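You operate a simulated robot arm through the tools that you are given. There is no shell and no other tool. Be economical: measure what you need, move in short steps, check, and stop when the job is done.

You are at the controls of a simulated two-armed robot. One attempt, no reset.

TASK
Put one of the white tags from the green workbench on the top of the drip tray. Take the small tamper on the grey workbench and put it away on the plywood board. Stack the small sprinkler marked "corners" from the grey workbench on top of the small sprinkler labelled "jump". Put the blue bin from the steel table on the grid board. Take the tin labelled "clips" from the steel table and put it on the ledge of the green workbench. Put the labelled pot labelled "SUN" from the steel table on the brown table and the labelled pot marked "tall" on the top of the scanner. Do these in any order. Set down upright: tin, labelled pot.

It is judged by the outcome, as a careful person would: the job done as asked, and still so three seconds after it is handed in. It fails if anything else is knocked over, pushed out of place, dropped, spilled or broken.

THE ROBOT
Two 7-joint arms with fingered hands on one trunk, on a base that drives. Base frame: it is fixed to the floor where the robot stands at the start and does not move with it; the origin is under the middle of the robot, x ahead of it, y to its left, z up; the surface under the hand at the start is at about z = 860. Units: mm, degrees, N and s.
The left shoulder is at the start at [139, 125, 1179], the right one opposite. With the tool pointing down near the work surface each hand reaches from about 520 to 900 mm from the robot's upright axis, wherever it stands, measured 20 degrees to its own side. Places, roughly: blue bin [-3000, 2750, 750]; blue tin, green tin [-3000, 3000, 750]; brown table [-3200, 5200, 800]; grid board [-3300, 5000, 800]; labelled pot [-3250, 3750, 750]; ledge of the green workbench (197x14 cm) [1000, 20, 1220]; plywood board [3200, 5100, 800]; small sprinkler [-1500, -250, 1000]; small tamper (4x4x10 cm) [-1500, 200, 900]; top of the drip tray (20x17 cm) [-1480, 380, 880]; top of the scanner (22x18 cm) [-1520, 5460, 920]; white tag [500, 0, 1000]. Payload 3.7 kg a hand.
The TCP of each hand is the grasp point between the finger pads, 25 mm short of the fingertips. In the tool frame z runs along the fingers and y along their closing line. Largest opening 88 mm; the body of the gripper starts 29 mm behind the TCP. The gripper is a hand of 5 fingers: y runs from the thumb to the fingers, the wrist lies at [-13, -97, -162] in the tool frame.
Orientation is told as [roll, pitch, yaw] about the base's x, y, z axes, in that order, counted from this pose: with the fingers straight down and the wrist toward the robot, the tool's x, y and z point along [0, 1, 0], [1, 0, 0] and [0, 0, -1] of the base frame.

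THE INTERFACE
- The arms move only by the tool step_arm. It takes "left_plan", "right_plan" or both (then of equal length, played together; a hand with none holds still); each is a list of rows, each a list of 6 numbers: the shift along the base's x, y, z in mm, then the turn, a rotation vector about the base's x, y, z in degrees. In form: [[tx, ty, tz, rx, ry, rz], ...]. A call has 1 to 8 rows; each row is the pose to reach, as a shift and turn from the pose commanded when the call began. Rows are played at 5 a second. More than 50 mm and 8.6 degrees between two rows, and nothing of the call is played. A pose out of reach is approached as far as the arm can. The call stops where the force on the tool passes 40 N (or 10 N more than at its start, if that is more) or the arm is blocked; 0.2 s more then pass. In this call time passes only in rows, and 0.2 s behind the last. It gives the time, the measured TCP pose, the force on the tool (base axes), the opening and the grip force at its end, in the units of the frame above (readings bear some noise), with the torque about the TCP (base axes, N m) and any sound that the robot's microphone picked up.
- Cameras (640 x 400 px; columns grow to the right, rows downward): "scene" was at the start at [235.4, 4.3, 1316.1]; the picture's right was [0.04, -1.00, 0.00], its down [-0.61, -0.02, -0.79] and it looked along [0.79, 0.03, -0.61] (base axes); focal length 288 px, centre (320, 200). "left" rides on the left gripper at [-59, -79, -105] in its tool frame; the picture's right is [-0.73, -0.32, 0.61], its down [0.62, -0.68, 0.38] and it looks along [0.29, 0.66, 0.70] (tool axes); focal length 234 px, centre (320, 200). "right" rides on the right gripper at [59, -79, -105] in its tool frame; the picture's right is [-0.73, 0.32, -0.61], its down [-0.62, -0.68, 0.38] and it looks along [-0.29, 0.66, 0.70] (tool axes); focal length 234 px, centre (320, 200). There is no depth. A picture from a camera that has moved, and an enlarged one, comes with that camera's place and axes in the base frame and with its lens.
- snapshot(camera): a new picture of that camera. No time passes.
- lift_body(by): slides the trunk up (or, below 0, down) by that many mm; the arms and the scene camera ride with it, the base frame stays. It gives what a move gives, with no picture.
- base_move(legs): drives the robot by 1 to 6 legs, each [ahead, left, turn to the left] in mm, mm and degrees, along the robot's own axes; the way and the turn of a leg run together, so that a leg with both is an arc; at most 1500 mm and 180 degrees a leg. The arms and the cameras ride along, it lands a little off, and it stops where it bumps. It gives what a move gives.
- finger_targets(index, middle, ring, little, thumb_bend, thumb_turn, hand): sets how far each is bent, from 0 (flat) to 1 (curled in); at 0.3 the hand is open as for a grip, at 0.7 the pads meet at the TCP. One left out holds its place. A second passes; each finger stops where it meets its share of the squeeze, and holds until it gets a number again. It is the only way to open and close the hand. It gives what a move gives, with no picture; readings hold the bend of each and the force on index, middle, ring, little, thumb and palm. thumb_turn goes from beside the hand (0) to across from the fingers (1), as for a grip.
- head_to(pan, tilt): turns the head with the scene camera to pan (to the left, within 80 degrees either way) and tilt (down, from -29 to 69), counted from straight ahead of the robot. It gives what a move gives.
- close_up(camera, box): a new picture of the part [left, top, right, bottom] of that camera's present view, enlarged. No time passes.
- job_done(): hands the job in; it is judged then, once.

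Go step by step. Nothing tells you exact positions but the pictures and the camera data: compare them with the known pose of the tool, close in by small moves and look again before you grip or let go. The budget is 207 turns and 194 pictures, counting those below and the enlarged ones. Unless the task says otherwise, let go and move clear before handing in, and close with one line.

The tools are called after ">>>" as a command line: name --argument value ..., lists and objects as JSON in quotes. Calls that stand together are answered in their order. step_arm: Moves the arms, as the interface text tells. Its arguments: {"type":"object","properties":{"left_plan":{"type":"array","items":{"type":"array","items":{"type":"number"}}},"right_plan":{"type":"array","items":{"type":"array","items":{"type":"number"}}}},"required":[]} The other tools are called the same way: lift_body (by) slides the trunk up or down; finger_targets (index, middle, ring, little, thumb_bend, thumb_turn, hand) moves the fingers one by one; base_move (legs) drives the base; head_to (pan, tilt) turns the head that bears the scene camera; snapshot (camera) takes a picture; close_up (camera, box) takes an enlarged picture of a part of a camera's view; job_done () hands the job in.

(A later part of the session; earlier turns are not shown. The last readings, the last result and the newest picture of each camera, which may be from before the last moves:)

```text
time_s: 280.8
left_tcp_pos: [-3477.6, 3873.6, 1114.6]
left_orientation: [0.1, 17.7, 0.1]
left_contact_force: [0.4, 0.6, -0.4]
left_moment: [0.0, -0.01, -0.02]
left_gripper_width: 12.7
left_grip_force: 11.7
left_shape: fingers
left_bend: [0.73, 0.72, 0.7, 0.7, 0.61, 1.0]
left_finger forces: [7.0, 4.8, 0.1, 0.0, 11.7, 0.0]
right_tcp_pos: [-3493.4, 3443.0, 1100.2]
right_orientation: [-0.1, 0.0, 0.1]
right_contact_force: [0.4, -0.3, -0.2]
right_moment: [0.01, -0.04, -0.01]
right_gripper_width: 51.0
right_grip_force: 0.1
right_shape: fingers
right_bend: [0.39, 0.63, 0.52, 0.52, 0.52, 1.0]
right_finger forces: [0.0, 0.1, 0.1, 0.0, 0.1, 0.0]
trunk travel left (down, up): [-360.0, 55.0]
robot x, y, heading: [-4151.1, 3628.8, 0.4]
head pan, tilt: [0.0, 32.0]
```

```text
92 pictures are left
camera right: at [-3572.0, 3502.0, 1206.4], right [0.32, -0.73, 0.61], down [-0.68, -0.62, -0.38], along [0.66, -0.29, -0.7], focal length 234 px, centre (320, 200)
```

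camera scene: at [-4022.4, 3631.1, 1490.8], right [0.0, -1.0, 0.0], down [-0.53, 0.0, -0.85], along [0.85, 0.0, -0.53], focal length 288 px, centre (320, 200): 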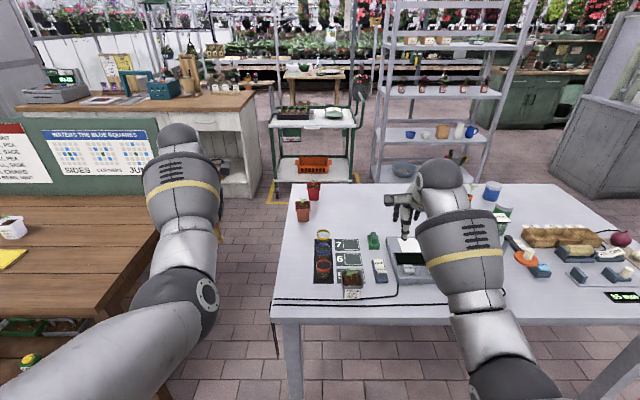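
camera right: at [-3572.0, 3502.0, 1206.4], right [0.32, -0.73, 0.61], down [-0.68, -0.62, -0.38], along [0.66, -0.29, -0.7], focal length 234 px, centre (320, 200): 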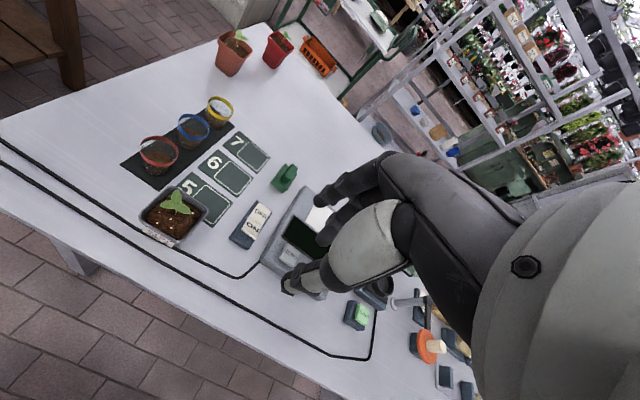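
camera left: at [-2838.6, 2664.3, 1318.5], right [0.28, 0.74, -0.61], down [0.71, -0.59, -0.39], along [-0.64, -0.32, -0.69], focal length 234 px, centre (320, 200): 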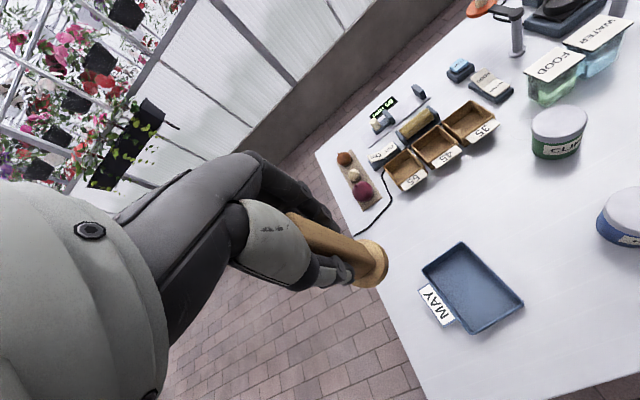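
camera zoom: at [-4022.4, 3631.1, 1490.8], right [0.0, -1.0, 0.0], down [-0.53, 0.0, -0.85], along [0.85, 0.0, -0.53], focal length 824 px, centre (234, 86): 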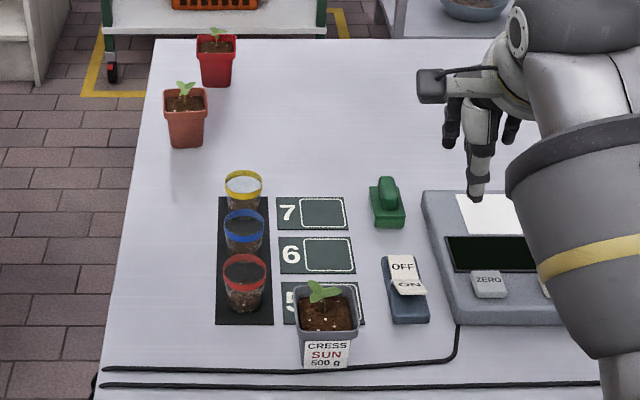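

CRESS SUN is the grey pot at about (-3457,3539), rim z≈895, reachable from here. Open the right hand and position above it.

>>> finger_targets --hand "right" --index 0.3 --middle 0.3 --ring 0.3 --little 0.3 --thumb_bend 0.3

>>> step_arm --right_plan '[[12, 32, -10, 0, 0, 0], [24, 64, -25, 0, 0, 0], [36, 96, -45, 0, 0, 0], [36, 96, -90, 0, 0, 0]]'

>>> snapshot --camera "right"

>>> close_up --camera "scene" --box '[280, 170, 440, 310]'

```text
time_s: 281.8
left_tcp_pos: [-3477.8, 3873.9, 1115.7]
left_orientation: [0.1, 17.7, 0.0]
left_contact_force: [0.9, -0.9, -0.2]
left_moment: [-0.04, 0.0, 0.01]
left_gripper_width: 12.9
left_grip_force: 12.1
left_shape: fingers
left_bend: [0.73, 0.72, 0.7, 0.7, 0.61, 1.0]
left_finger forces: [6.9, 4.8, 0.0, 0.0, 11.7, 0.0]
right_tcp_pos: [-3492.9, 3443.4, 1100.9]
right_orientation: [0.0, 0.0, 0.0]
right_contact_force: [-0.3, -0.2, 0.1]
right_moment: [0.02, -0.02, -0.02]
right_gripper_width: 84.5
right_grip_force: 0.1
right_shape: fingers
right_bend: [0.3, 0.3, 0.3, 0.3, 0.3, 0.98]
right_finger forces: [0.1, 0.0, 0.0, 0.0, 0.0, 0.0]
trunk travel left (down, up): [-360.0, 55.0]
robot x, y, heading: [-4152.2, 3628.0, 0.0]
head pan, tilt: [0.0, 32.0]
```

```text
time_s: 282.8
left_tcp_pos: [-3476.3, 3872.3, 1114.8]
left_orientation: [0.2, 17.7, 0.1]
left_contact_force: [0.5, 0.4, 0.3]
left_moment: [-0.02, -0.04, 0.0]
left_gripper_width: 12.9
left_grip_force: 11.8
left_shape: fingers
left_bend: [0.73, 0.72, 0.7, 0.7, 0.61, 1.0]
left_finger forces: [7.0, 4.7, 0.0, 0.1, 11.7, 0.1]
right_tcp_pos: [-3455.9, 3537.9, 1008.0]
right_orientation: [-0.1, 0.1, 0.1]
right_contact_force: [0.5, 0.3, 0.2]
right_moment: [0.03, -0.05, -0.02]
right_gripper_width: 84.5
right_grip_force: 0.0
right_shape: fingers
right_bend: [0.3, 0.3, 0.3, 0.3, 0.3, 0.98]
right_finger forces: [0.0, 0.0, 0.1, 0.1, 0.0, 0.0]
trunk travel left (down, up): [-360.0, 55.0]
robot x, y, heading: [-4147.7, 3630.5, 0.2]
head pan, tilt: [0.0, 32.0]
```

```text
91 pictures are left
camera right: at [-3535.0, 3595.7, 1115.4], right [0.32, -0.73, 0.61], down [-0.68, -0.62, -0.38], along [0.66, -0.29, -0.7], focal length 234 px, centre (320, 200)
```

right: 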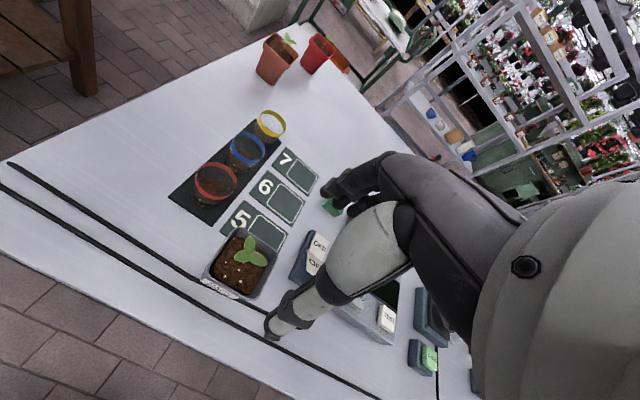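

```text
2.86 times, centred on (360, 240) of scene
camera zoom: at [-4022.3, 3630.2, 1490.8], right [0.0, -1.0, 0.0], down [-0.53, 0.0, -0.85], along [0.85, 0.0, -0.53], focal length 824 px, centre (206, 86)
```

zoom: 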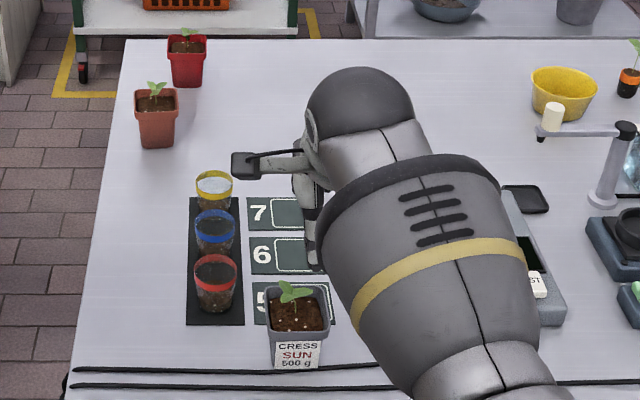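

Pot rim centre ≈ (-3451,3545), ~52 mm square. Align and descend to just above, then to grip height.

>>> step_arm --right_plan '[[5, 8, -30, 0, 0, 0], [5, 8, -65, 0, 0, 0]]'

>>> close_up --camera "right" --box '[180, 150, 420, 350]'

>>> close_up --camera "scene" --box '[310, 210, 410, 310]'

```text
time_s: 283.4
left_tcp_pos: [-3476.6, 3872.6, 1115.3]
left_orientation: [0.2, 17.7, 0.0]
left_contact_force: [0.3, -0.7, 0.1]
left_moment: [-0.01, -0.02, 0.03]
left_gripper_width: 12.7
left_grip_force: 11.0
left_shape: fingers
left_bend: [0.73, 0.72, 0.7, 0.7, 0.61, 1.0]
left_finger forces: [7.0, 4.9, 0.0, 0.0, 11.7, 0.0]
right_tcp_pos: [-3451.3, 3545.6, 944.8]
right_orientation: [0.1, 0.0, 0.1]
right_contact_force: [-0.4, -0.3, 0.8]
right_moment: [0.0, 0.01, -0.03]
right_gripper_width: 84.4
right_grip_force: 0.0
right_shape: fingers
right_bend: [0.3, 0.3, 0.3, 0.3, 0.3, 0.98]
right_finger forces: [0.0, 0.0, 0.0, 0.0, 0.1, 0.0]
trunk travel left (down, up): [-360.0, 55.0]
robot x, y, heading: [-4155.1, 3629.9, 0.2]
head pan, tilt: [0.0, 32.0]
```

```text
2.00 times, centred on (300, 250) of right
camera zoom: at [-3530.6, 3603.6, 1050.7], right [0.32, -0.73, 0.61], down [-0.68, -0.62, -0.38], along [0.66, -0.29, -0.7], focal length 468 px, centre (360, 100)
```

zoom: 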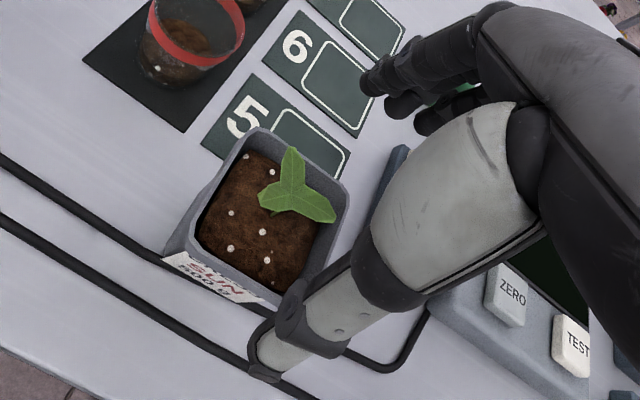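

```text
4.00 times, centred on (360, 260) of scene
camera zoom: at [-4022.3, 3630.9, 1490.9], right [0.0, -1.0, 0.0], down [-0.53, 0.0, -0.85], along [0.85, 0.0, -0.53], focal length 1154 px, centre (160, -40)
```

zoom: 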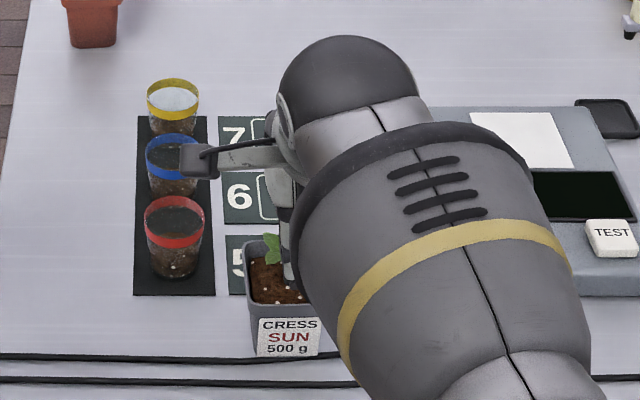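

>>> step_arm --right_plan '[[-2, 4, -25, 0, 0, 0], [-2, 4, -46, 0, 0, 0]]'

>>> finger_targets --hand "right" --index 0.64 --middle 0.64 --ring 0.64 --little 0.64 --thumb_bend 0.64

>>> close_up --camera "right" --box '[180, 150, 420, 350]'

```text
time_s: 283.9
left_tcp_pos: [-3478.4, 3873.9, 1115.9]
left_orientation: [0.1, 17.8, 0.1]
left_contact_force: [0.1, -0.9, -0.6]
left_moment: [0.03, -0.04, 0.01]
left_gripper_width: 13.1
left_grip_force: 12.1
left_shape: fingers
left_bend: [0.73, 0.72, 0.7, 0.7, 0.61, 1.0]
left_finger forces: [7.0, 4.7, 0.0, 0.1, 11.7, 0.0]
right_tcp_pos: [-3455.9, 3551.7, 900.9]
right_orientation: [0.1, 0.0, 0.1]
right_contact_force: [0.9, 0.0, 0.0]
right_moment: [0.01, -0.02, -0.01]
right_gripper_width: 84.6
right_grip_force: 0.1
right_shape: fingers
right_bend: [0.3, 0.3, 0.3, 0.3, 0.3, 0.98]
right_finger forces: [0.0, 0.0, 0.1, 0.1, 0.0, 0.0]
trunk travel left (down, up): [-360.0, 55.0]
robot x, y, heading: [-4153.2, 3633.7, 0.2]
head pan, tilt: [0.0, 32.0]
```

```text
time_s: 284.9
left_tcp_pos: [-3478.0, 3873.4, 1115.5]
left_orientation: [0.1, 17.7, 0.1]
left_contact_force: [-0.4, -0.7, -0.9]
left_moment: [0.0, 0.0, 0.02]
left_gripper_width: 12.8
left_grip_force: 11.6
left_shape: fingers
left_bend: [0.73, 0.72, 0.7, 0.7, 0.61, 1.0]
left_finger forces: [7.0, 5.0, 0.1, 0.0, 11.7, 0.0]
right_tcp_pos: [-3455.3, 3551.3, 898.3]
right_orientation: [0.0, 0.0, 0.1]
right_contact_force: [0.4, 0.3, -0.1]
right_moment: [0.0, 0.01, 0.01]
right_gripper_width: 11.4
right_grip_force: 0.1
right_shape: fingers
right_bend: [0.64, 0.64, 0.64, 0.64, 0.64, 1.0]
right_finger forces: [0.0, 0.1, 0.0, 0.1, 0.1, 0.1]
trunk travel left (down, up): [-360.0, 55.0]
robot x, y, heading: [-4153.3, 3630.3, 0.1]
head pan, tilt: [0.0, 32.0]
```

```text
2.00 times, centred on (300, 250) of right
camera zoom: at [-3533.5, 3609.2, 1005.4], right [0.32, -0.73, 0.61], down [-0.68, -0.62, -0.38], along [0.66, -0.29, -0.7], focal length 468 px, centre (360, 100)
```

zoom: 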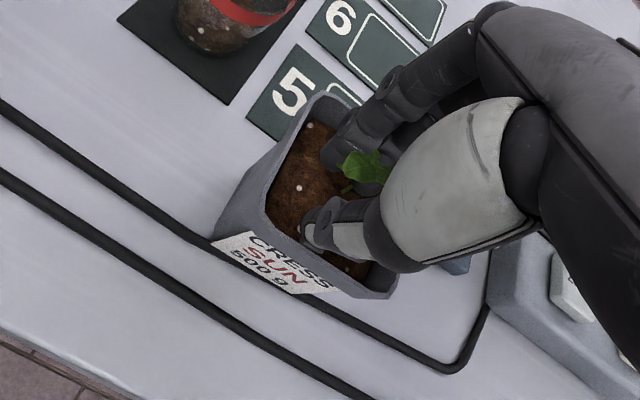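

The rim is lower than estimated (≈z 858, centre ≈(-3433,3538)); the fingers closed above it without touching. Reopen, lift slightly and re-align.

>>> finger_targets --hand "right" --index 0.3 --middle 0.3 --ring 0.3 --little 0.3 --thumb_bend 0.3

>>> step_arm --right_plan '[[0, 0, 20, 0, 0, 0], [12, -7, 25, 0, 0, 0], [22, -13, 20, 0, 0, 0]]'

>>> close_up --camera "right" --box '[180, 150, 420, 350]'

>>> close_up --camera "scene" --box '[310, 210, 410, 310]'

```text
time_s: 285.9
left_tcp_pos: [-3478.0, 3873.6, 1115.6]
left_orientation: [0.1, 17.7, 0.1]
left_contact_force: [0.3, 0.0, -0.4]
left_moment: [0.01, 0.0, -0.04]
left_gripper_width: 13.1
left_grip_force: 12.0
left_shape: fingers
left_bend: [0.73, 0.72, 0.7, 0.7, 0.61, 1.0]
left_finger forces: [7.1, 4.9, 0.0, 0.1, 11.7, 0.1]
right_tcp_pos: [-3455.1, 3551.3, 898.6]
right_orientation: [-0.1, 0.0, 0.2]
right_contact_force: [0.7, -0.3, -0.5]
right_moment: [0.0, 0.01, 0.0]
right_gripper_width: 84.4
right_grip_force: 0.1
right_shape: fingers
right_bend: [0.3, 0.3, 0.3, 0.3, 0.3, 0.98]
right_finger forces: [0.0, 0.1, 0.0, 0.0, 0.0, 0.0]
trunk travel left (down, up): [-360.0, 55.0]
robot x, y, heading: [-4148.7, 3632.2, 0.1]
head pan, tilt: [0.0, 32.0]
```

```text
time_s: 286.8
left_tcp_pos: [-3476.9, 3873.0, 1115.5]
left_orientation: [0.2, 17.7, 0.2]
left_contact_force: [0.1, 0.3, -1.5]
left_moment: [0.03, -0.03, 0.03]
left_gripper_width: 12.7
left_grip_force: 11.4
left_shape: fingers
left_bend: [0.73, 0.72, 0.7, 0.7, 0.61, 1.0]
left_finger forces: [7.0, 4.8, 0.0, 0.0, 11.7, 0.0]
right_tcp_pos: [-3433.9, 3537.6, 918.2]
right_orientation: [0.0, 0.1, 0.1]
right_contact_force: [-0.7, -0.8, 0.2]
right_moment: [-0.04, 0.0, 0.05]
right_gripper_width: 84.5
right_grip_force: 0.1
right_shape: fingers
right_bend: [0.3, 0.3, 0.3, 0.3, 0.3, 0.98]
right_finger forces: [0.0, 0.0, 0.0, 0.1, 0.0, 0.1]
trunk travel left (down, up): [-360.0, 55.0]
robot x, y, heading: [-4151.3, 3629.0, 0.2]
head pan, tilt: [0.0, 32.0]
```

```text
2.00 times, centred on (300, 250) of right
camera zoom: at [-3511.7, 3596.2, 1024.5], right [0.32, -0.73, 0.61], down [-0.68, -0.62, -0.38], along [0.66, -0.29, -0.7], focal length 468 px, centre (360, 100)
```

zoom: 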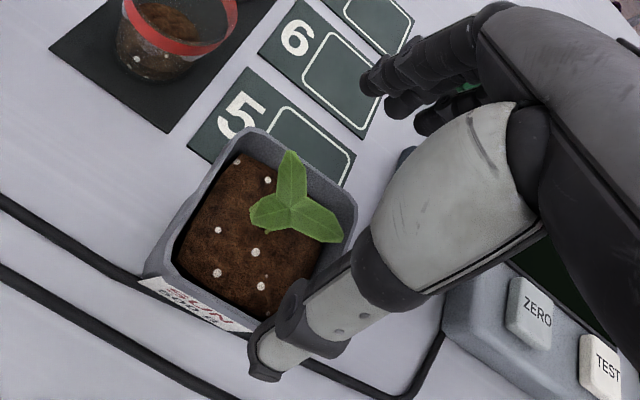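

```text
4.00 times, centred on (360, 260) of scene
camera zoom: at [-4022.3, 3631.1, 1490.9], right [0.0, -1.0, 0.0], down [-0.53, 0.0, -0.85], along [0.85, 0.0, -0.53], focal length 1154 px, centre (160, -40)
```

zoom: 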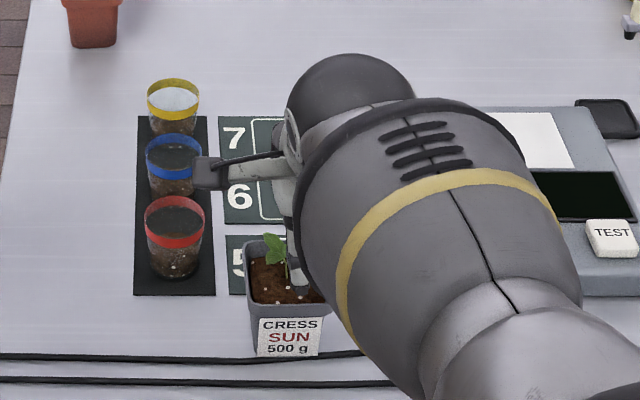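

Rim centre (-3437,3539) confirmed. Descend around the pot.

>>> step_arm --right_plan '[[-3, 1, -20, 0, 0, 0], [-3, 1, -38, 0, 0, 0], [-3, 1, -53, 0, 0, 0]]'

>>> close_up --camera "right" --box '[180, 150, 420, 350]'

>>> close_up --camera "scene" --box '[310, 210, 410, 310]'

```text
time_s: 287.6
left_tcp_pos: [-3477.1, 3873.3, 1115.8]
left_orientation: [0.1, 17.7, 0.1]
left_contact_force: [0.2, 0.1, -1.2]
left_moment: [-0.02, -0.05, 0.05]
left_gripper_width: 12.7
left_grip_force: 11.6
left_shape: fingers
left_bend: [0.73, 0.72, 0.7, 0.7, 0.61, 1.0]
left_finger forces: [7.0, 4.8, 0.0, 0.0, 11.6, 0.0]
right_tcp_pos: [-3446.5, 3538.3, 872.3]
right_orientation: [0.0, 0.0, 0.1]
right_contact_force: [-0.1, -0.7, -0.3]
right_moment: [-0.03, 0.0, -0.01]
right_gripper_width: 84.4
right_grip_force: 0.1
right_shape: fingers
right_bend: [0.3, 0.3, 0.3, 0.3, 0.3, 0.98]
right_finger forces: [0.0, 0.0, 0.0, 0.0, 0.0, 0.1]
right hand out of reach, approached as far as the arm can: row 2, 3
trunk travel left (down, up): [-360.0, 55.0]
robot x, y, heading: [-4152.4, 3630.5, -0.0]
head pan, tilt: [0.0, 32.0]
```

```text
2.00 times, centred on (300, 250) of right
camera zoom: at [-3525.8, 3596.6, 978.3], right [0.32, -0.73, 0.61], down [-0.68, -0.62, -0.38], along [0.66, -0.29, -0.7], focal length 468 px, centre (360, 100)
```

zoom: 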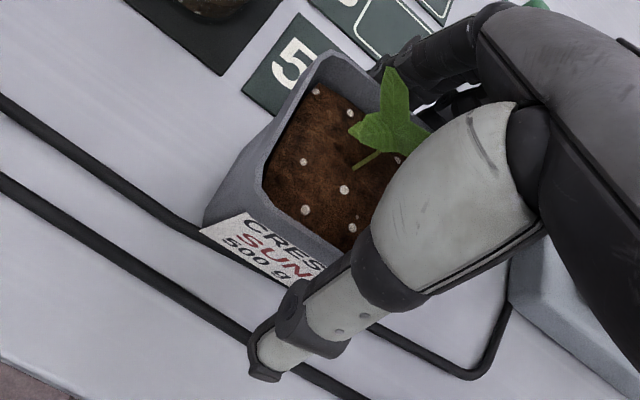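

```text
4.00 times, centred on (360, 260) of scene
camera zoom: at [-4021.8, 3631.7, 1490.8], right [0.0, -1.0, 0.0], down [-0.53, 0.0, -0.85], along [0.85, 0.0, -0.53], focal length 1154 px, centre (160, -40)
```

zoom: 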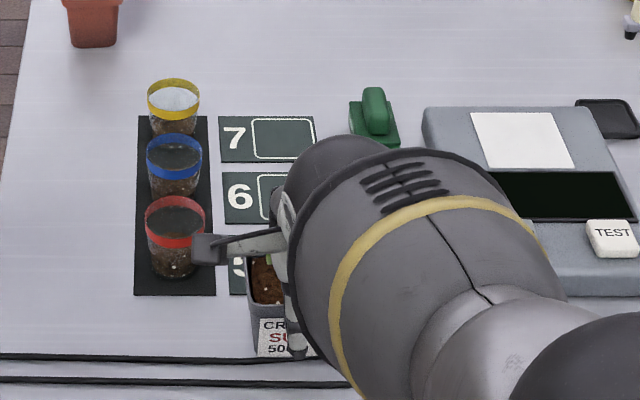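

Arm is at its reach limit here. Lift, drive forward 80 mm, re-centre.

>>> step_arm --right_plan '[[0, 0, 25, 0, 0, 0], [0, 0, 60, 0, 0, 0]]'

>>> base_move --legs '[[80, 0, 0]]'

```text
time_s: 288.1
left_tcp_pos: [-3476.7, 3874.0, 1114.8]
left_orientation: [0.1, 17.8, 0.2]
left_contact_force: [-0.2, -0.1, 0.4]
left_moment: [-0.06, 0.0, -0.05]
left_gripper_width: 13.1
left_grip_force: 11.9
left_shape: fingers
left_bend: [0.73, 0.72, 0.7, 0.7, 0.61, 1.0]
left_finger forces: [7.0, 4.8, 0.0, 0.0, 11.8, 0.1]
right_tcp_pos: [-3445.2, 3536.7, 931.1]
right_orientation: [0.1, 0.0, 0.1]
right_contact_force: [-0.4, -0.1, -0.8]
right_moment: [-0.04, 0.02, -0.04]
right_gripper_width: 84.6
right_grip_force: 0.0
right_shape: fingers
right_bend: [0.3, 0.3, 0.3, 0.3, 0.3, 0.98]
right_finger forces: [0.0, 0.0, 0.1, 0.0, 0.0, 0.0]
trunk travel left (down, up): [-360.0, 55.0]
robot x, y, heading: [-4152.2, 3625.8, 0.2]
head pan, tilt: [0.0, 32.0]
```

```text
time_s: 289.2
left_tcp_pos: [-3396.2, 3874.4, 1114.7]
left_orientation: [0.1, 17.7, 0.3]
left_contact_force: [-0.1, 0.1, -0.7]
left_moment: [0.01, 0.0, 0.0]
left_gripper_width: 12.9
left_grip_force: 11.8
left_shape: fingers
left_bend: [0.73, 0.72, 0.7, 0.7, 0.61, 1.0]
left_finger forces: [7.0, 4.8, 0.1, 0.0, 11.8, 0.0]
right_tcp_pos: [-3362.9, 3538.0, 928.6]
right_orientation: [0.0, 0.1, 0.1]
right_contact_force: [-1.0, 0.0, 0.2]
right_moment: [-0.01, 0.0, -0.03]
right_gripper_width: 84.3
right_grip_force: 0.0
right_shape: fingers
right_bend: [0.3, 0.3, 0.3, 0.3, 0.3, 0.98]
right_finger forces: [0.0, 0.0, 0.1, 0.1, 0.0, 0.0]
trunk travel left (down, up): [-360.0, 55.0]
robot x, y, heading: [-4071.4, 3635.3, 0.1]
head pan, tilt: [0.0, 32.0]
```

>>> step_arm --right_plan '[[-37, 0, 8, 0, 0, 0], [-74, 1, 5, 0, 0, 0], [-74, 1, -20, 0, 0, 0]]'

>>> close_up --camera "right" --box '[180, 150, 420, 350]'

```text
time_s: 290.0
left_tcp_pos: [-3397.6, 3874.0, 1114.9]
left_orientation: [0.1, 17.8, 0.2]
left_contact_force: [1.0, -0.5, -1.1]
left_moment: [0.01, 0.01, 0.0]
left_gripper_width: 12.8
left_grip_force: 11.8
left_shape: fingers
left_bend: [0.73, 0.72, 0.7, 0.7, 0.61, 1.0]
left_finger forces: [7.0, 4.9, 0.0, 0.1, 11.7, 0.0]
right_tcp_pos: [-3437.8, 3538.6, 910.4]
right_orientation: [0.0, 0.0, 0.0]
right_contact_force: [0.0, -0.4, -0.5]
right_moment: [-0.01, -0.01, 0.02]
right_gripper_width: 84.4
right_grip_force: 0.1
right_shape: fingers
right_bend: [0.3, 0.3, 0.3, 0.3, 0.3, 0.98]
right_finger forces: [0.0, 0.1, 0.1, 0.0, 0.1, 0.0]
trunk travel left (down, up): [-360.0, 55.0]
robot x, y, heading: [-4072.7, 3631.2, 0.0]
head pan, tilt: [0.0, 32.0]
```

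```text
2.00 times, centred on (300, 250) of right
camera zoom: at [-3516.4, 3596.7, 1016.6], right [0.32, -0.73, 0.61], down [-0.68, -0.62, -0.38], along [0.66, -0.29, -0.7], focal length 468 px, centre (360, 100)
```

zoom: 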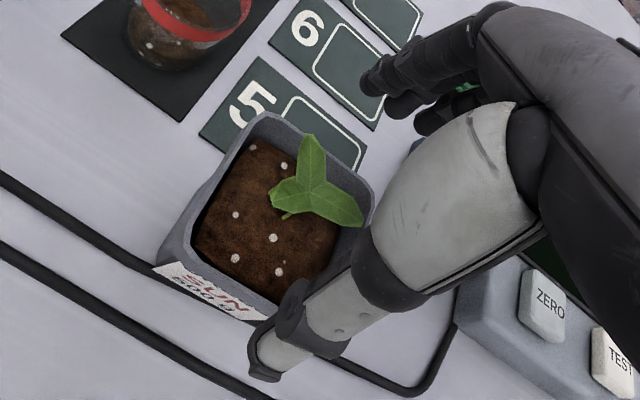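

>>> step_arm --right_plan '[[0, 0, -20, 0, 0, 0], [0, 0, -45, 0, 0, 0]]'

>>> finger_targets --hand "right" --index 0.64 --middle 0.64 --ring 0.64 --little 0.64 --thumb_bend 0.64

>>> close_up --camera "right" --box '[180, 150, 420, 350]'

```text
time_s: 290.6
left_tcp_pos: [-3397.2, 3874.7, 1114.3]
left_orientation: [0.1, 17.8, 0.2]
left_contact_force: [-0.7, -0.6, -0.8]
left_moment: [-0.02, -0.02, -0.01]
left_gripper_width: 12.9
left_grip_force: 11.9
left_shape: fingers
left_bend: [0.73, 0.72, 0.7, 0.7, 0.61, 1.0]
left_finger forces: [7.0, 4.8, 0.1, 0.0, 11.6, 0.0]
right_tcp_pos: [-3440.2, 3536.9, 864.3]
right_orientation: [-0.1, -0.1, 0.2]
right_contact_force: [-0.5, -0.2, -1.1]
right_moment: [0.01, -0.01, 0.0]
right_gripper_width: 84.4
right_grip_force: 0.1
right_shape: fingers
right_bend: [0.3, 0.3, 0.3, 0.3, 0.3, 0.98]
right_finger forces: [0.0, 0.0, 0.0, 0.1, 0.1, 0.1]
trunk travel left (down, up): [-360.0, 55.0]
robot x, y, heading: [-4067.6, 3631.7, 0.1]
head pan, tilt: [0.0, 32.0]
```

```text
time_s: 291.6
left_tcp_pos: [-3397.6, 3875.4, 1115.8]
left_orientation: [0.2, 17.7, 0.2]
left_contact_force: [0.2, -0.2, -0.6]
left_moment: [0.0, 0.02, -0.01]
left_gripper_width: 13.0
left_grip_force: 12.0
left_shape: fingers
left_bend: [0.73, 0.72, 0.7, 0.7, 0.61, 1.0]
left_finger forces: [7.0, 4.9, 0.0, 0.0, 11.8, 0.0]
right_tcp_pos: [-3439.6, 3537.3, 866.2]
right_orientation: [0.0, 0.0, 0.1]
right_contact_force: [2.4, 0.6, 0.5]
right_moment: [0.02, -0.28, 0.0]
right_gripper_width: 57.2
right_grip_force: 26.7
right_shape: fingers
right_bend: [0.43, 0.51, 0.49, 0.64, 0.46, 0.98]
right_finger forces: [13.1, 7.0, 7.4, 0.0, 25.9, 0.0]
trunk travel left (down, up): [-360.0, 55.0]
robot x, y, heading: [-4073.4, 3628.4, 0.1]
head pan, tilt: [0.0, 32.0]
```

```text
2.00 times, centred on (300, 250) of right
camera zoom: at [-3517.9, 3595.7, 971.2], right [0.32, -0.73, 0.61], down [-0.68, -0.63, -0.38], along [0.66, -0.29, -0.7], focal length 468 px, centre (360, 100)
```

zoom: 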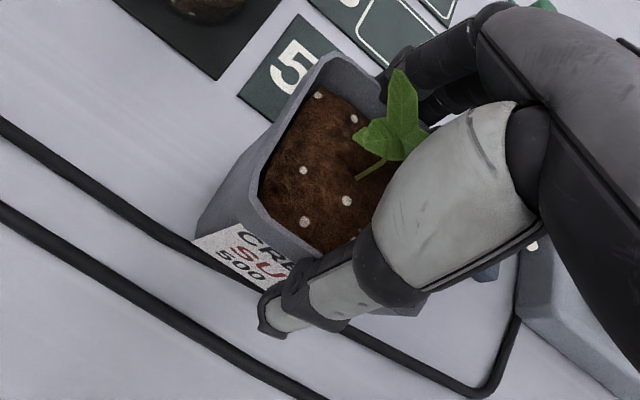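

Pot gripped firmly (57 mm, 26 N). Lift and check.

>>> step_arm --right_plan '[[0, 0, 15, 0, 0, 0], [0, 0, 50, 0, 0, 0], [0, 0, 95, 0, 0, 0], [0, 0, 140, 0, 0, 0], [0, 0, 180, 0, 0, 0]]'

>>> close_up --camera "scene" --box '[280, 120, 480, 310]'

```text
time_s: 292.8
left_tcp_pos: [-3397.9, 3874.8, 1114.8]
left_orientation: [0.1, 17.7, 0.3]
left_contact_force: [0.3, -0.2, 0.1]
left_moment: [0.01, 0.01, -0.02]
left_gripper_width: 12.9
left_grip_force: 11.5
left_shape: fingers
left_bend: [0.73, 0.72, 0.7, 0.7, 0.61, 1.0]
left_finger forces: [7.0, 4.8, 0.0, 0.0, 11.7, 0.0]
right_tcp_pos: [-3439.4, 3535.8, 1045.7]
right_orientation: [0.0, 0.1, 0.2]
right_contact_force: [-0.3, 0.0, -5.1]
right_moment: [-0.05, -0.03, 0.0]
right_gripper_width: 57.0
right_grip_force: 26.2
right_shape: fingers
right_bend: [0.43, 0.52, 0.5, 0.64, 0.46, 0.98]
right_finger forces: [11.8, 6.5, 7.1, 0.1, 25.9, 0.0]
trunk travel left (down, up): [-360.0, 55.0]
robot x, y, heading: [-4069.6, 3629.9, 0.1]
head pan, tilt: [0.0, 32.0]
```

```text
2.11 times, centred on (380, 215) of scene
camera zoom: at [-3942.1, 3631.4, 1490.8], right [0.0, -1.0, 0.0], down [-0.53, 0.0, -0.85], along [0.85, 0.0, -0.53], focal length 607 px, centre (194, 168)
```

zoom: 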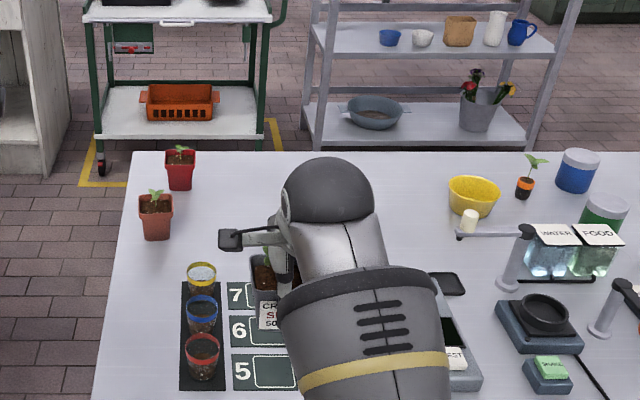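

Pot is held (≈0.5 kg). Back off, slide left to the south end of the brown table's west side where the top is free.

>>> base_move --legs '[[-80, 0, 0], [0, 930, 0], [60, 0, 0]]'

>>> head_to --pan -5 --tilt 40

>>> snapshot --camera "scene"

>>> snapshot --camera "right"

```text
time_s: 302.5
left_tcp_pos: [-3423.4, 4807.6, 1113.9]
left_orientation: [0.1, 17.8, 0.6]
left_contact_force: [-0.3, -0.7, -1.6]
left_moment: [0.0, 0.01, -0.02]
left_gripper_width: 12.9
left_grip_force: 12.0
left_shape: fingers
left_bend: [0.73, 0.72, 0.7, 0.7, 0.61, 1.0]
left_finger forces: [7.0, 4.8, 0.0, 0.0, 11.7, 0.0]
right_tcp_pos: [-3462.5, 4469.7, 1042.9]
right_orientation: [-0.1, 0.1, 0.4]
right_contact_force: [0.4, -0.3, -4.8]
right_moment: [-0.02, -0.02, -0.01]
right_gripper_width: 57.2
right_grip_force: 25.8
right_shape: fingers
right_bend: [0.43, 0.52, 0.5, 0.64, 0.46, 0.98]
right_finger forces: [11.9, 6.6, 7.3, 0.0, 25.8, 0.0]
trunk travel left (down, up): [-360.0, 55.0]
robot x, y, heading: [-4095.5, 4562.8, 0.4]
head pan, tilt: [0.0, 32.0]
```

```text
time_s: 303.2
left_tcp_pos: [-3424.0, 4806.6, 1115.9]
left_orientation: [0.0, 17.7, 0.5]
left_contact_force: [-0.2, 0.1, -0.6]
left_moment: [-0.01, 0.0, -0.01]
left_gripper_width: 12.9
left_grip_force: 12.0
left_shape: fingers
left_bend: [0.73, 0.72, 0.7, 0.7, 0.61, 1.0]
left_finger forces: [7.0, 4.8, 0.0, 0.0, 11.7, 0.0]
right_tcp_pos: [-3463.8, 4469.6, 1042.9]
right_orientation: [0.0, 0.1, 0.5]
right_contact_force: [-0.6, -0.7, -4.4]
right_moment: [0.0, 0.0, -0.01]
right_gripper_width: 56.9
right_grip_force: 26.6
right_shape: fingers
right_bend: [0.43, 0.52, 0.5, 0.64, 0.46, 0.98]
right_finger forces: [11.9, 6.5, 7.2, 0.0, 25.8, 0.0]
trunk travel left (down, up): [-360.0, 55.0]
robot x, y, heading: [-4095.7, 4561.1, 0.4]
head pan, tilt: [-5.0, 40.0]
```

```text
79 pictures are left
camera scene: at [-3972.0, 4553.6, 1478.7], right [-0.08, -1.0, 0.0], down [-0.64, 0.05, -0.77], along [0.76, -0.06, -0.64], focal length 288 px, centre (320, 200)
```

scene: 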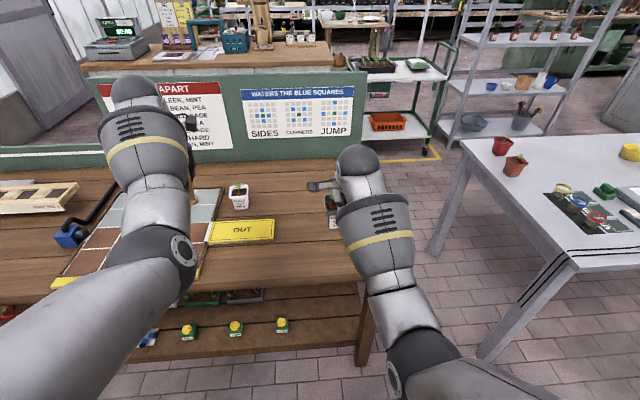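

```text
78 pictures are left
camera right: at [-3543.1, 4526.7, 1149.9], right [0.33, -0.72, 0.61], down [-0.68, -0.63, -0.38], along [0.66, -0.28, -0.7], focal length 234 px, centre (320, 200)
```

right: 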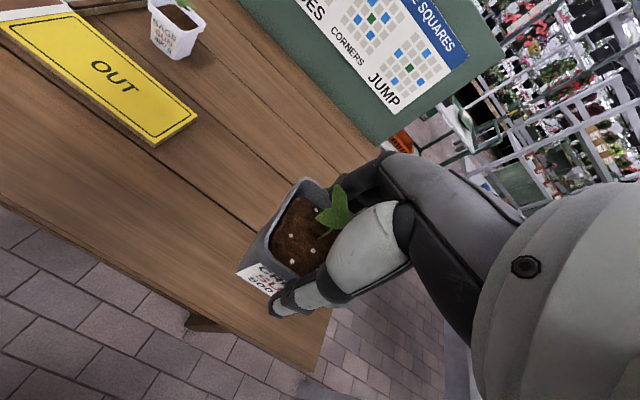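

Free area ahead. Move 70 mm closer, then lower the pot at about (-3380,4480).

>>> base_move --legs '[[80, 0, -0.4]]'

>>> step_arm --right_plan '[[5, 5, -45, 0, 0, 0], [10, 10, -90, 0, 0, 0], [10, 10, -135, 0, 0, 0], [10, 10, -162, 0, 0, 0]]'

>>> close_up --camera "right" --box '[180, 130, 420, 330]'

```text
time_s: 304.3
left_tcp_pos: [-3342.8, 4802.2, 1115.7]
left_orientation: [0.1, 17.8, 0.1]
left_contact_force: [-0.7, -0.4, -1.0]
left_moment: [0.03, 0.01, 0.01]
left_gripper_width: 12.6
left_grip_force: 11.8
left_shape: fingers
left_bend: [0.73, 0.72, 0.7, 0.7, 0.61, 1.0]
left_finger forces: [7.0, 4.8, 0.0, 0.0, 11.7, 0.0]
right_tcp_pos: [-3385.8, 4464.3, 1044.8]
right_orientation: [0.0, 0.1, 0.1]
right_contact_force: [-0.3, -0.3, -4.9]
right_moment: [0.01, -0.01, 0.0]
right_gripper_width: 57.1
right_grip_force: 25.6
right_shape: fingers
right_bend: [0.43, 0.52, 0.5, 0.64, 0.46, 0.98]
right_finger forces: [11.9, 6.6, 7.2, 0.1, 25.8, 0.1]
trunk travel left (down, up): [-360.0, 55.0]
robot x, y, heading: [-4018.5, 4557.9, 0.3]
head pan, tilt: [-5.0, 40.0]
```

```text
time_s: 305.3
left_tcp_pos: [-3342.8, 4801.5, 1114.8]
left_orientation: [0.1, 17.7, 0.2]
left_contact_force: [0.5, 0.7, -0.3]
left_moment: [0.02, -0.03, 0.0]
left_gripper_width: 12.9
left_grip_force: 12.6
left_shape: fingers
left_bend: [0.73, 0.72, 0.7, 0.7, 0.61, 1.0]
left_finger forces: [6.9, 4.8, 0.0, 0.0, 11.7, 0.1]
right_tcp_pos: [-3376.1, 4477.3, 882.9]
right_orientation: [0.0, 0.1, 0.1]
right_contact_force: [0.4, -0.1, -5.1]
right_moment: [0.01, 0.01, 0.0]
right_gripper_width: 57.0
right_grip_force: 25.6
right_shape: fingers
right_bend: [0.43, 0.52, 0.5, 0.64, 0.47, 0.98]
right_finger forces: [11.7, 6.4, 7.2, 0.0, 25.5, 0.1]
trunk travel left (down, up): [-360.0, 55.0]
robot x, y, heading: [-4016.9, 4560.7, 0.1]
head pan, tilt: [-5.0, 40.0]
```

```text
2.00 times, centred on (300, 230) of right
camera zoom: at [-3454.4, 4533.7, 988.8], right [0.32, -0.73, 0.61], down [-0.68, -0.62, -0.38], along [0.66, -0.29, -0.7], focal length 468 px, centre (360, 140)
```

zoom: 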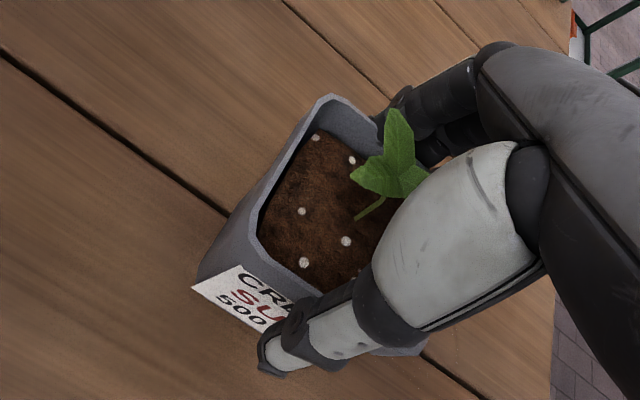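

Lower in small steps until weight is taken.

>>> step_arm --right_plan '[[0, 0, -5, 0, 0, 0], [0, 0, -10, 0, 0, 0], [0, 0, -14, 0, 0, 0]]'

```text
time_s: 306.1
left_tcp_pos: [-3343.3, 4804.0, 1113.4]
left_orientation: [0.1, 17.8, 0.1]
left_contact_force: [-0.3, -0.9, -0.6]
left_moment: [0.03, -0.01, -0.04]
left_gripper_width: 12.7
left_grip_force: 11.8
left_shape: fingers
left_bend: [0.73, 0.72, 0.7, 0.7, 0.61, 1.0]
left_finger forces: [7.0, 4.8, 0.1, 0.1, 11.7, 0.1]
right_tcp_pos: [-3376.6, 4475.2, 867.6]
right_orientation: [0.0, 0.1, 0.2]
right_contact_force: [0.6, 0.2, -3.7]
right_moment: [-0.03, 0.01, 0.01]
right_gripper_width: 57.1
right_grip_force: 25.6
right_shape: fingers
right_bend: [0.43, 0.52, 0.5, 0.64, 0.47, 0.98]
right_finger forces: [11.6, 6.4, 7.2, 0.0, 25.5, 0.0]
trunk travel left (down, up): [-360.0, 55.0]
robot x, y, heading: [-4018.0, 4560.2, 0.3]
head pan, tilt: [-5.0, 40.0]
```

>>> step_arm --right_plan '[[0, 0, -2, 0, 0, 0], [0, 0, -4, 0, 0, 0]]'

```text
time_s: 306.7
left_tcp_pos: [-3345.5, 4802.1, 1116.1]
left_orientation: [0.0, 17.6, 0.0]
left_contact_force: [-0.2, 0.4, -0.8]
left_moment: [0.03, 0.0, -0.04]
left_gripper_width: 12.8
left_grip_force: 11.8
left_shape: fingers
left_bend: [0.73, 0.72, 0.7, 0.7, 0.61, 1.0]
left_finger forces: [7.1, 4.8, 0.0, 0.1, 11.8, 0.0]
right_tcp_pos: [-3375.8, 4475.8, 866.0]
right_orientation: [0.0, -0.2, 0.1]
right_contact_force: [-0.7, -2.3, 2.1]
right_moment: [0.05, -0.08, 0.0]
right_gripper_width: 57.0
right_grip_force: 26.0
right_shape: fingers
right_bend: [0.43, 0.52, 0.5, 0.64, 0.47, 0.98]
right_finger forces: [11.8, 6.4, 7.0, 0.0, 26.6, 0.0]
trunk travel left (down, up): [-360.0, 55.0]
robot x, y, heading: [-4019.1, 4556.6, -0.1]
head pan, tilt: [-5.0, 40.0]
```

Pot is on the table. Open and lift away.

>>> finger_targets --hand "right" --index 0.3 --middle 0.3 --ring 0.3 --little 0.3 --thumb_bend 0.3

>>> step_arm --right_plan '[[0, 0, 20, 0, 0, 0], [0, 0, 60, 0, 0, 0], [0, 0, 105, 0, 0, 0], [0, 0, 150, 0, 0, 0], [0, 0, 195, 0, 0, 0]]'

>>> snapshot --camera "right"

```text
time_s: 307.7
left_tcp_pos: [-3343.3, 4803.0, 1115.5]
left_orientation: [0.1, 17.6, 0.1]
left_contact_force: [0.7, -0.1, -1.7]
left_moment: [0.01, -0.04, 0.01]
left_gripper_width: 12.9
left_grip_force: 11.8
left_shape: fingers
left_bend: [0.73, 0.72, 0.7, 0.7, 0.61, 1.0]
left_finger forces: [6.9, 4.8, 0.0, 0.0, 11.7, 0.0]
right_tcp_pos: [-3377.8, 4475.6, 864.0]
right_orientation: [0.0, 0.0, 0.1]
right_contact_force: [0.5, -0.8, 0.3]
right_moment: [0.04, -0.03, 0.0]
right_gripper_width: 84.3
right_grip_force: 0.0
right_shape: fingers
right_bend: [0.3, 0.3, 0.3, 0.3, 0.3, 0.98]
right_finger forces: [0.0, 0.1, 0.0, 0.0, 0.1, 0.0]
trunk travel left (down, up): [-360.0, 55.0]
robot x, y, heading: [-4016.0, 4559.9, -0.0]
head pan, tilt: [-5.0, 40.0]
```

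```text
time_s: 308.9
left_tcp_pos: [-3344.2, 4801.8, 1115.5]
left_orientation: [0.1, 17.7, 0.1]
left_contact_force: [0.1, -0.2, -0.5]
left_moment: [-0.04, -0.04, 0.03]
left_gripper_width: 12.9
left_grip_force: 11.6
left_shape: fingers
left_bend: [0.73, 0.72, 0.7, 0.7, 0.61, 1.0]
left_finger forces: [7.1, 4.7, 0.0, 0.0, 11.7, 0.0]
right_tcp_pos: [-3374.6, 4475.6, 1058.1]
right_orientation: [0.0, 0.2, 0.1]
right_contact_force: [0.0, -1.2, -0.3]
right_moment: [-0.01, -0.02, 0.01]
right_gripper_width: 84.8
right_grip_force: 0.0
right_shape: fingers
right_bend: [0.3, 0.3, 0.3, 0.3, 0.3, 0.98]
right_finger forces: [0.0, 0.0, 0.0, 0.0, 0.0, 0.0]
trunk travel left (down, up): [-360.0, 55.0]
robot x, y, heading: [-4016.1, 4557.9, 0.1]
head pan, tilt: [-5.0, 40.0]
```

```text
76 pictures are left
camera right: at [-3454.2, 4534.2, 1164.1], right [0.33, -0.73, 0.61], down [-0.68, -0.62, -0.38], along [0.66, -0.29, -0.7], focal length 234 px, centre (320, 200)
```

right: 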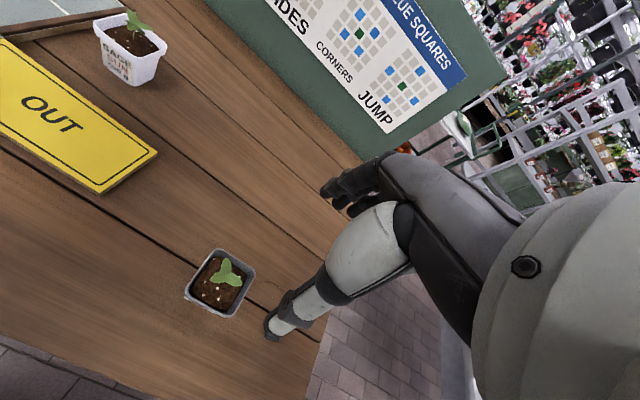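

SUN pot stands upright on the brown table. Now drive back around to the steel table's east side for the DILL TALL pot.

>>> step_arm --right_plan '[[-10, 0, 40, 0, 0, 0], [-20, 0, 70, 0, 0, 0]]'

>>> base_move --legs '[[-150, 0, 0], [0, -1400, 0], [0, -1420, 0], [1000, 0, 0], [850, 0, 0], [0, 0, 180]]'

```text
time_s: 309.5
left_tcp_pos: [-3343.5, 4802.3, 1115.1]
left_orientation: [0.1, 17.7, 0.0]
left_contact_force: [-0.2, 0.5, -0.7]
left_moment: [0.02, 0.0, -0.01]
left_gripper_width: 12.6
left_grip_force: 11.7
left_shape: fingers
left_bend: [0.73, 0.72, 0.7, 0.7, 0.61, 1.0]
left_finger forces: [7.0, 4.9, 0.0, 0.0, 11.8, 0.0]
right_tcp_pos: [-3395.6, 4472.9, 1130.2]
right_orientation: [0.0, 0.1, 0.0]
right_contact_force: [-0.3, -1.0, 0.4]
right_moment: [0.01, 0.0, -0.02]
right_gripper_width: 84.5
right_grip_force: 0.1
right_shape: fingers
right_bend: [0.3, 0.3, 0.3, 0.3, 0.3, 0.98]
right_finger forces: [0.1, 0.0, 0.1, 0.1, 0.1, 0.0]
trunk travel left (down, up): [-360.0, 55.0]
robot x, y, heading: [-4019.3, 4558.7, 0.0]
head pan, tilt: [-5.0, 40.0]
```

```text
time_s: 351.6
left_tcp_pos: [-3026.4, 1443.2, 1116.0]
left_orientation: [0.0, 17.6, 179.0]
left_contact_force: [0.9, 0.2, -0.9]
left_moment: [-0.02, 0.01, 0.0]
left_gripper_width: 12.5
left_grip_force: 11.5
left_shape: fingers
left_bend: [0.73, 0.73, 0.7, 0.7, 0.62, 1.0]
left_finger forces: [6.6, 4.8, 0.0, 0.0, 11.1, 0.0]
right_tcp_pos: [-2966.7, 1771.4, 1130.0]
right_orientation: [0.0, 0.0, 178.9]
right_contact_force: [-0.2, 1.5, 0.3]
right_moment: [-0.01, -0.01, 0.02]
right_gripper_width: 84.6
right_grip_force: 0.1
right_shape: fingers
right_bend: [0.3, 0.3, 0.3, 0.3, 0.3, 0.98]
right_finger forces: [0.0, 0.1, 0.1, 0.0, 0.1, 0.0]
trunk travel left (down, up): [-360.0, 55.0]
robot x, y, heading: [-2343.2, 1671.8, 179.1]
head pan, tilt: [-5.0, 40.0]
```

>>> base_move --legs '[[0, -1000, 0.9], [0, -930, 0], [50, 0, 0]]'

>>> head_to --pan -10 --tilt 40

>>> snapshot --camera "scene"

>>> snapshot --camera "right"

```text
time_s: 369.2
left_tcp_pos: [-3040.3, 3359.5, 1115.3]
left_orientation: [0.0, 17.8, 179.3]
left_contact_force: [-0.9, -0.4, -0.6]
left_moment: [0.01, 0.0, 0.0]
left_gripper_width: 12.3
left_grip_force: 11.0
left_shape: fingers
left_bend: [0.73, 0.73, 0.7, 0.7, 0.62, 1.0]
left_finger forces: [6.7, 4.6, 0.1, 0.0, 11.3, 0.0]
right_tcp_pos: [-2984.1, 3688.4, 1128.2]
right_orientation: [0.1, 0.1, 179.2]
right_contact_force: [-0.3, -0.2, -0.3]
right_moment: [0.01, -0.04, -0.02]
right_gripper_width: 84.5
right_grip_force: 0.1
right_shape: fingers
right_bend: [0.3, 0.3, 0.3, 0.3, 0.3, 0.98]
right_finger forces: [0.1, 0.1, 0.1, 0.0, 0.0, 0.1]
trunk travel left (down, up): [-360.0, 55.0]
robot x, y, heading: [-2362.1, 3593.6, 179.4]
head pan, tilt: [-5.0, 40.0]
```

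```text
time_s: 369.9
left_tcp_pos: [-3039.2, 3360.8, 1115.1]
left_orientation: [0.2, 17.8, 179.3]
left_contact_force: [-0.5, -0.6, -1.2]
left_moment: [-0.02, -0.02, 0.03]
left_gripper_width: 12.5
left_grip_force: 11.1
left_shape: fingers
left_bend: [0.73, 0.73, 0.7, 0.7, 0.62, 1.0]
left_finger forces: [6.6, 4.7, 0.0, 0.0, 11.2, 0.1]
right_tcp_pos: [-2983.1, 3687.1, 1129.4]
right_orientation: [0.0, 0.0, 179.3]
right_contact_force: [-0.7, 0.2, -0.6]
right_moment: [-0.02, 0.02, -0.04]
right_gripper_width: 84.4
right_grip_force: 0.1
right_shape: fingers
right_bend: [0.3, 0.3, 0.3, 0.3, 0.3, 0.98]
right_finger forces: [0.0, 0.0, 0.0, 0.1, 0.0, 0.0]
trunk travel left (down, up): [-360.0, 55.0]
robot x, y, heading: [-2362.6, 3591.4, 179.3]
head pan, tilt: [-10.0, 40.0]
```

```text
75 pictures are left
camera scene: at [-2488.8, 3610.6, 1478.7], right [0.19, 0.98, 0.0], down [0.63, -0.12, -0.77], along [-0.75, 0.14, -0.64], focal length 288 px, centre (320, 200)
```

scene: 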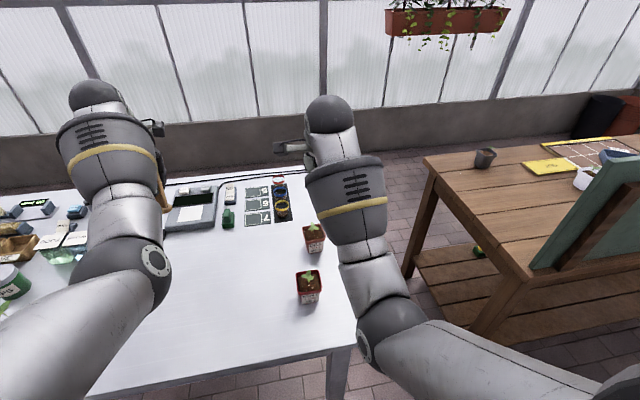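

```text
74 pictures are left
camera right: at [-2904.1, 3627.5, 1235.5], right [-0.31, 0.73, 0.61], down [0.69, 0.61, -0.38], along [-0.65, 0.3, -0.7], focal length 234 px, centre (320, 200)
```

right: 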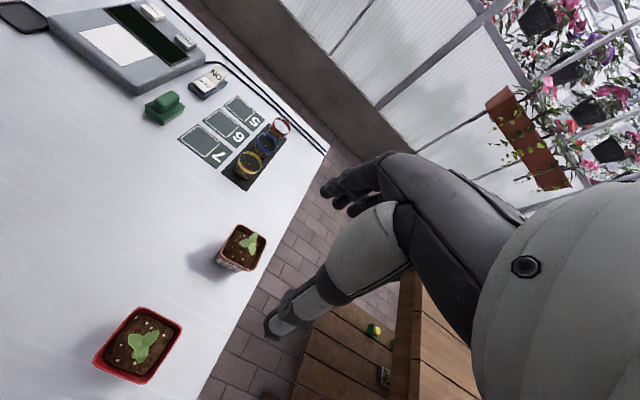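

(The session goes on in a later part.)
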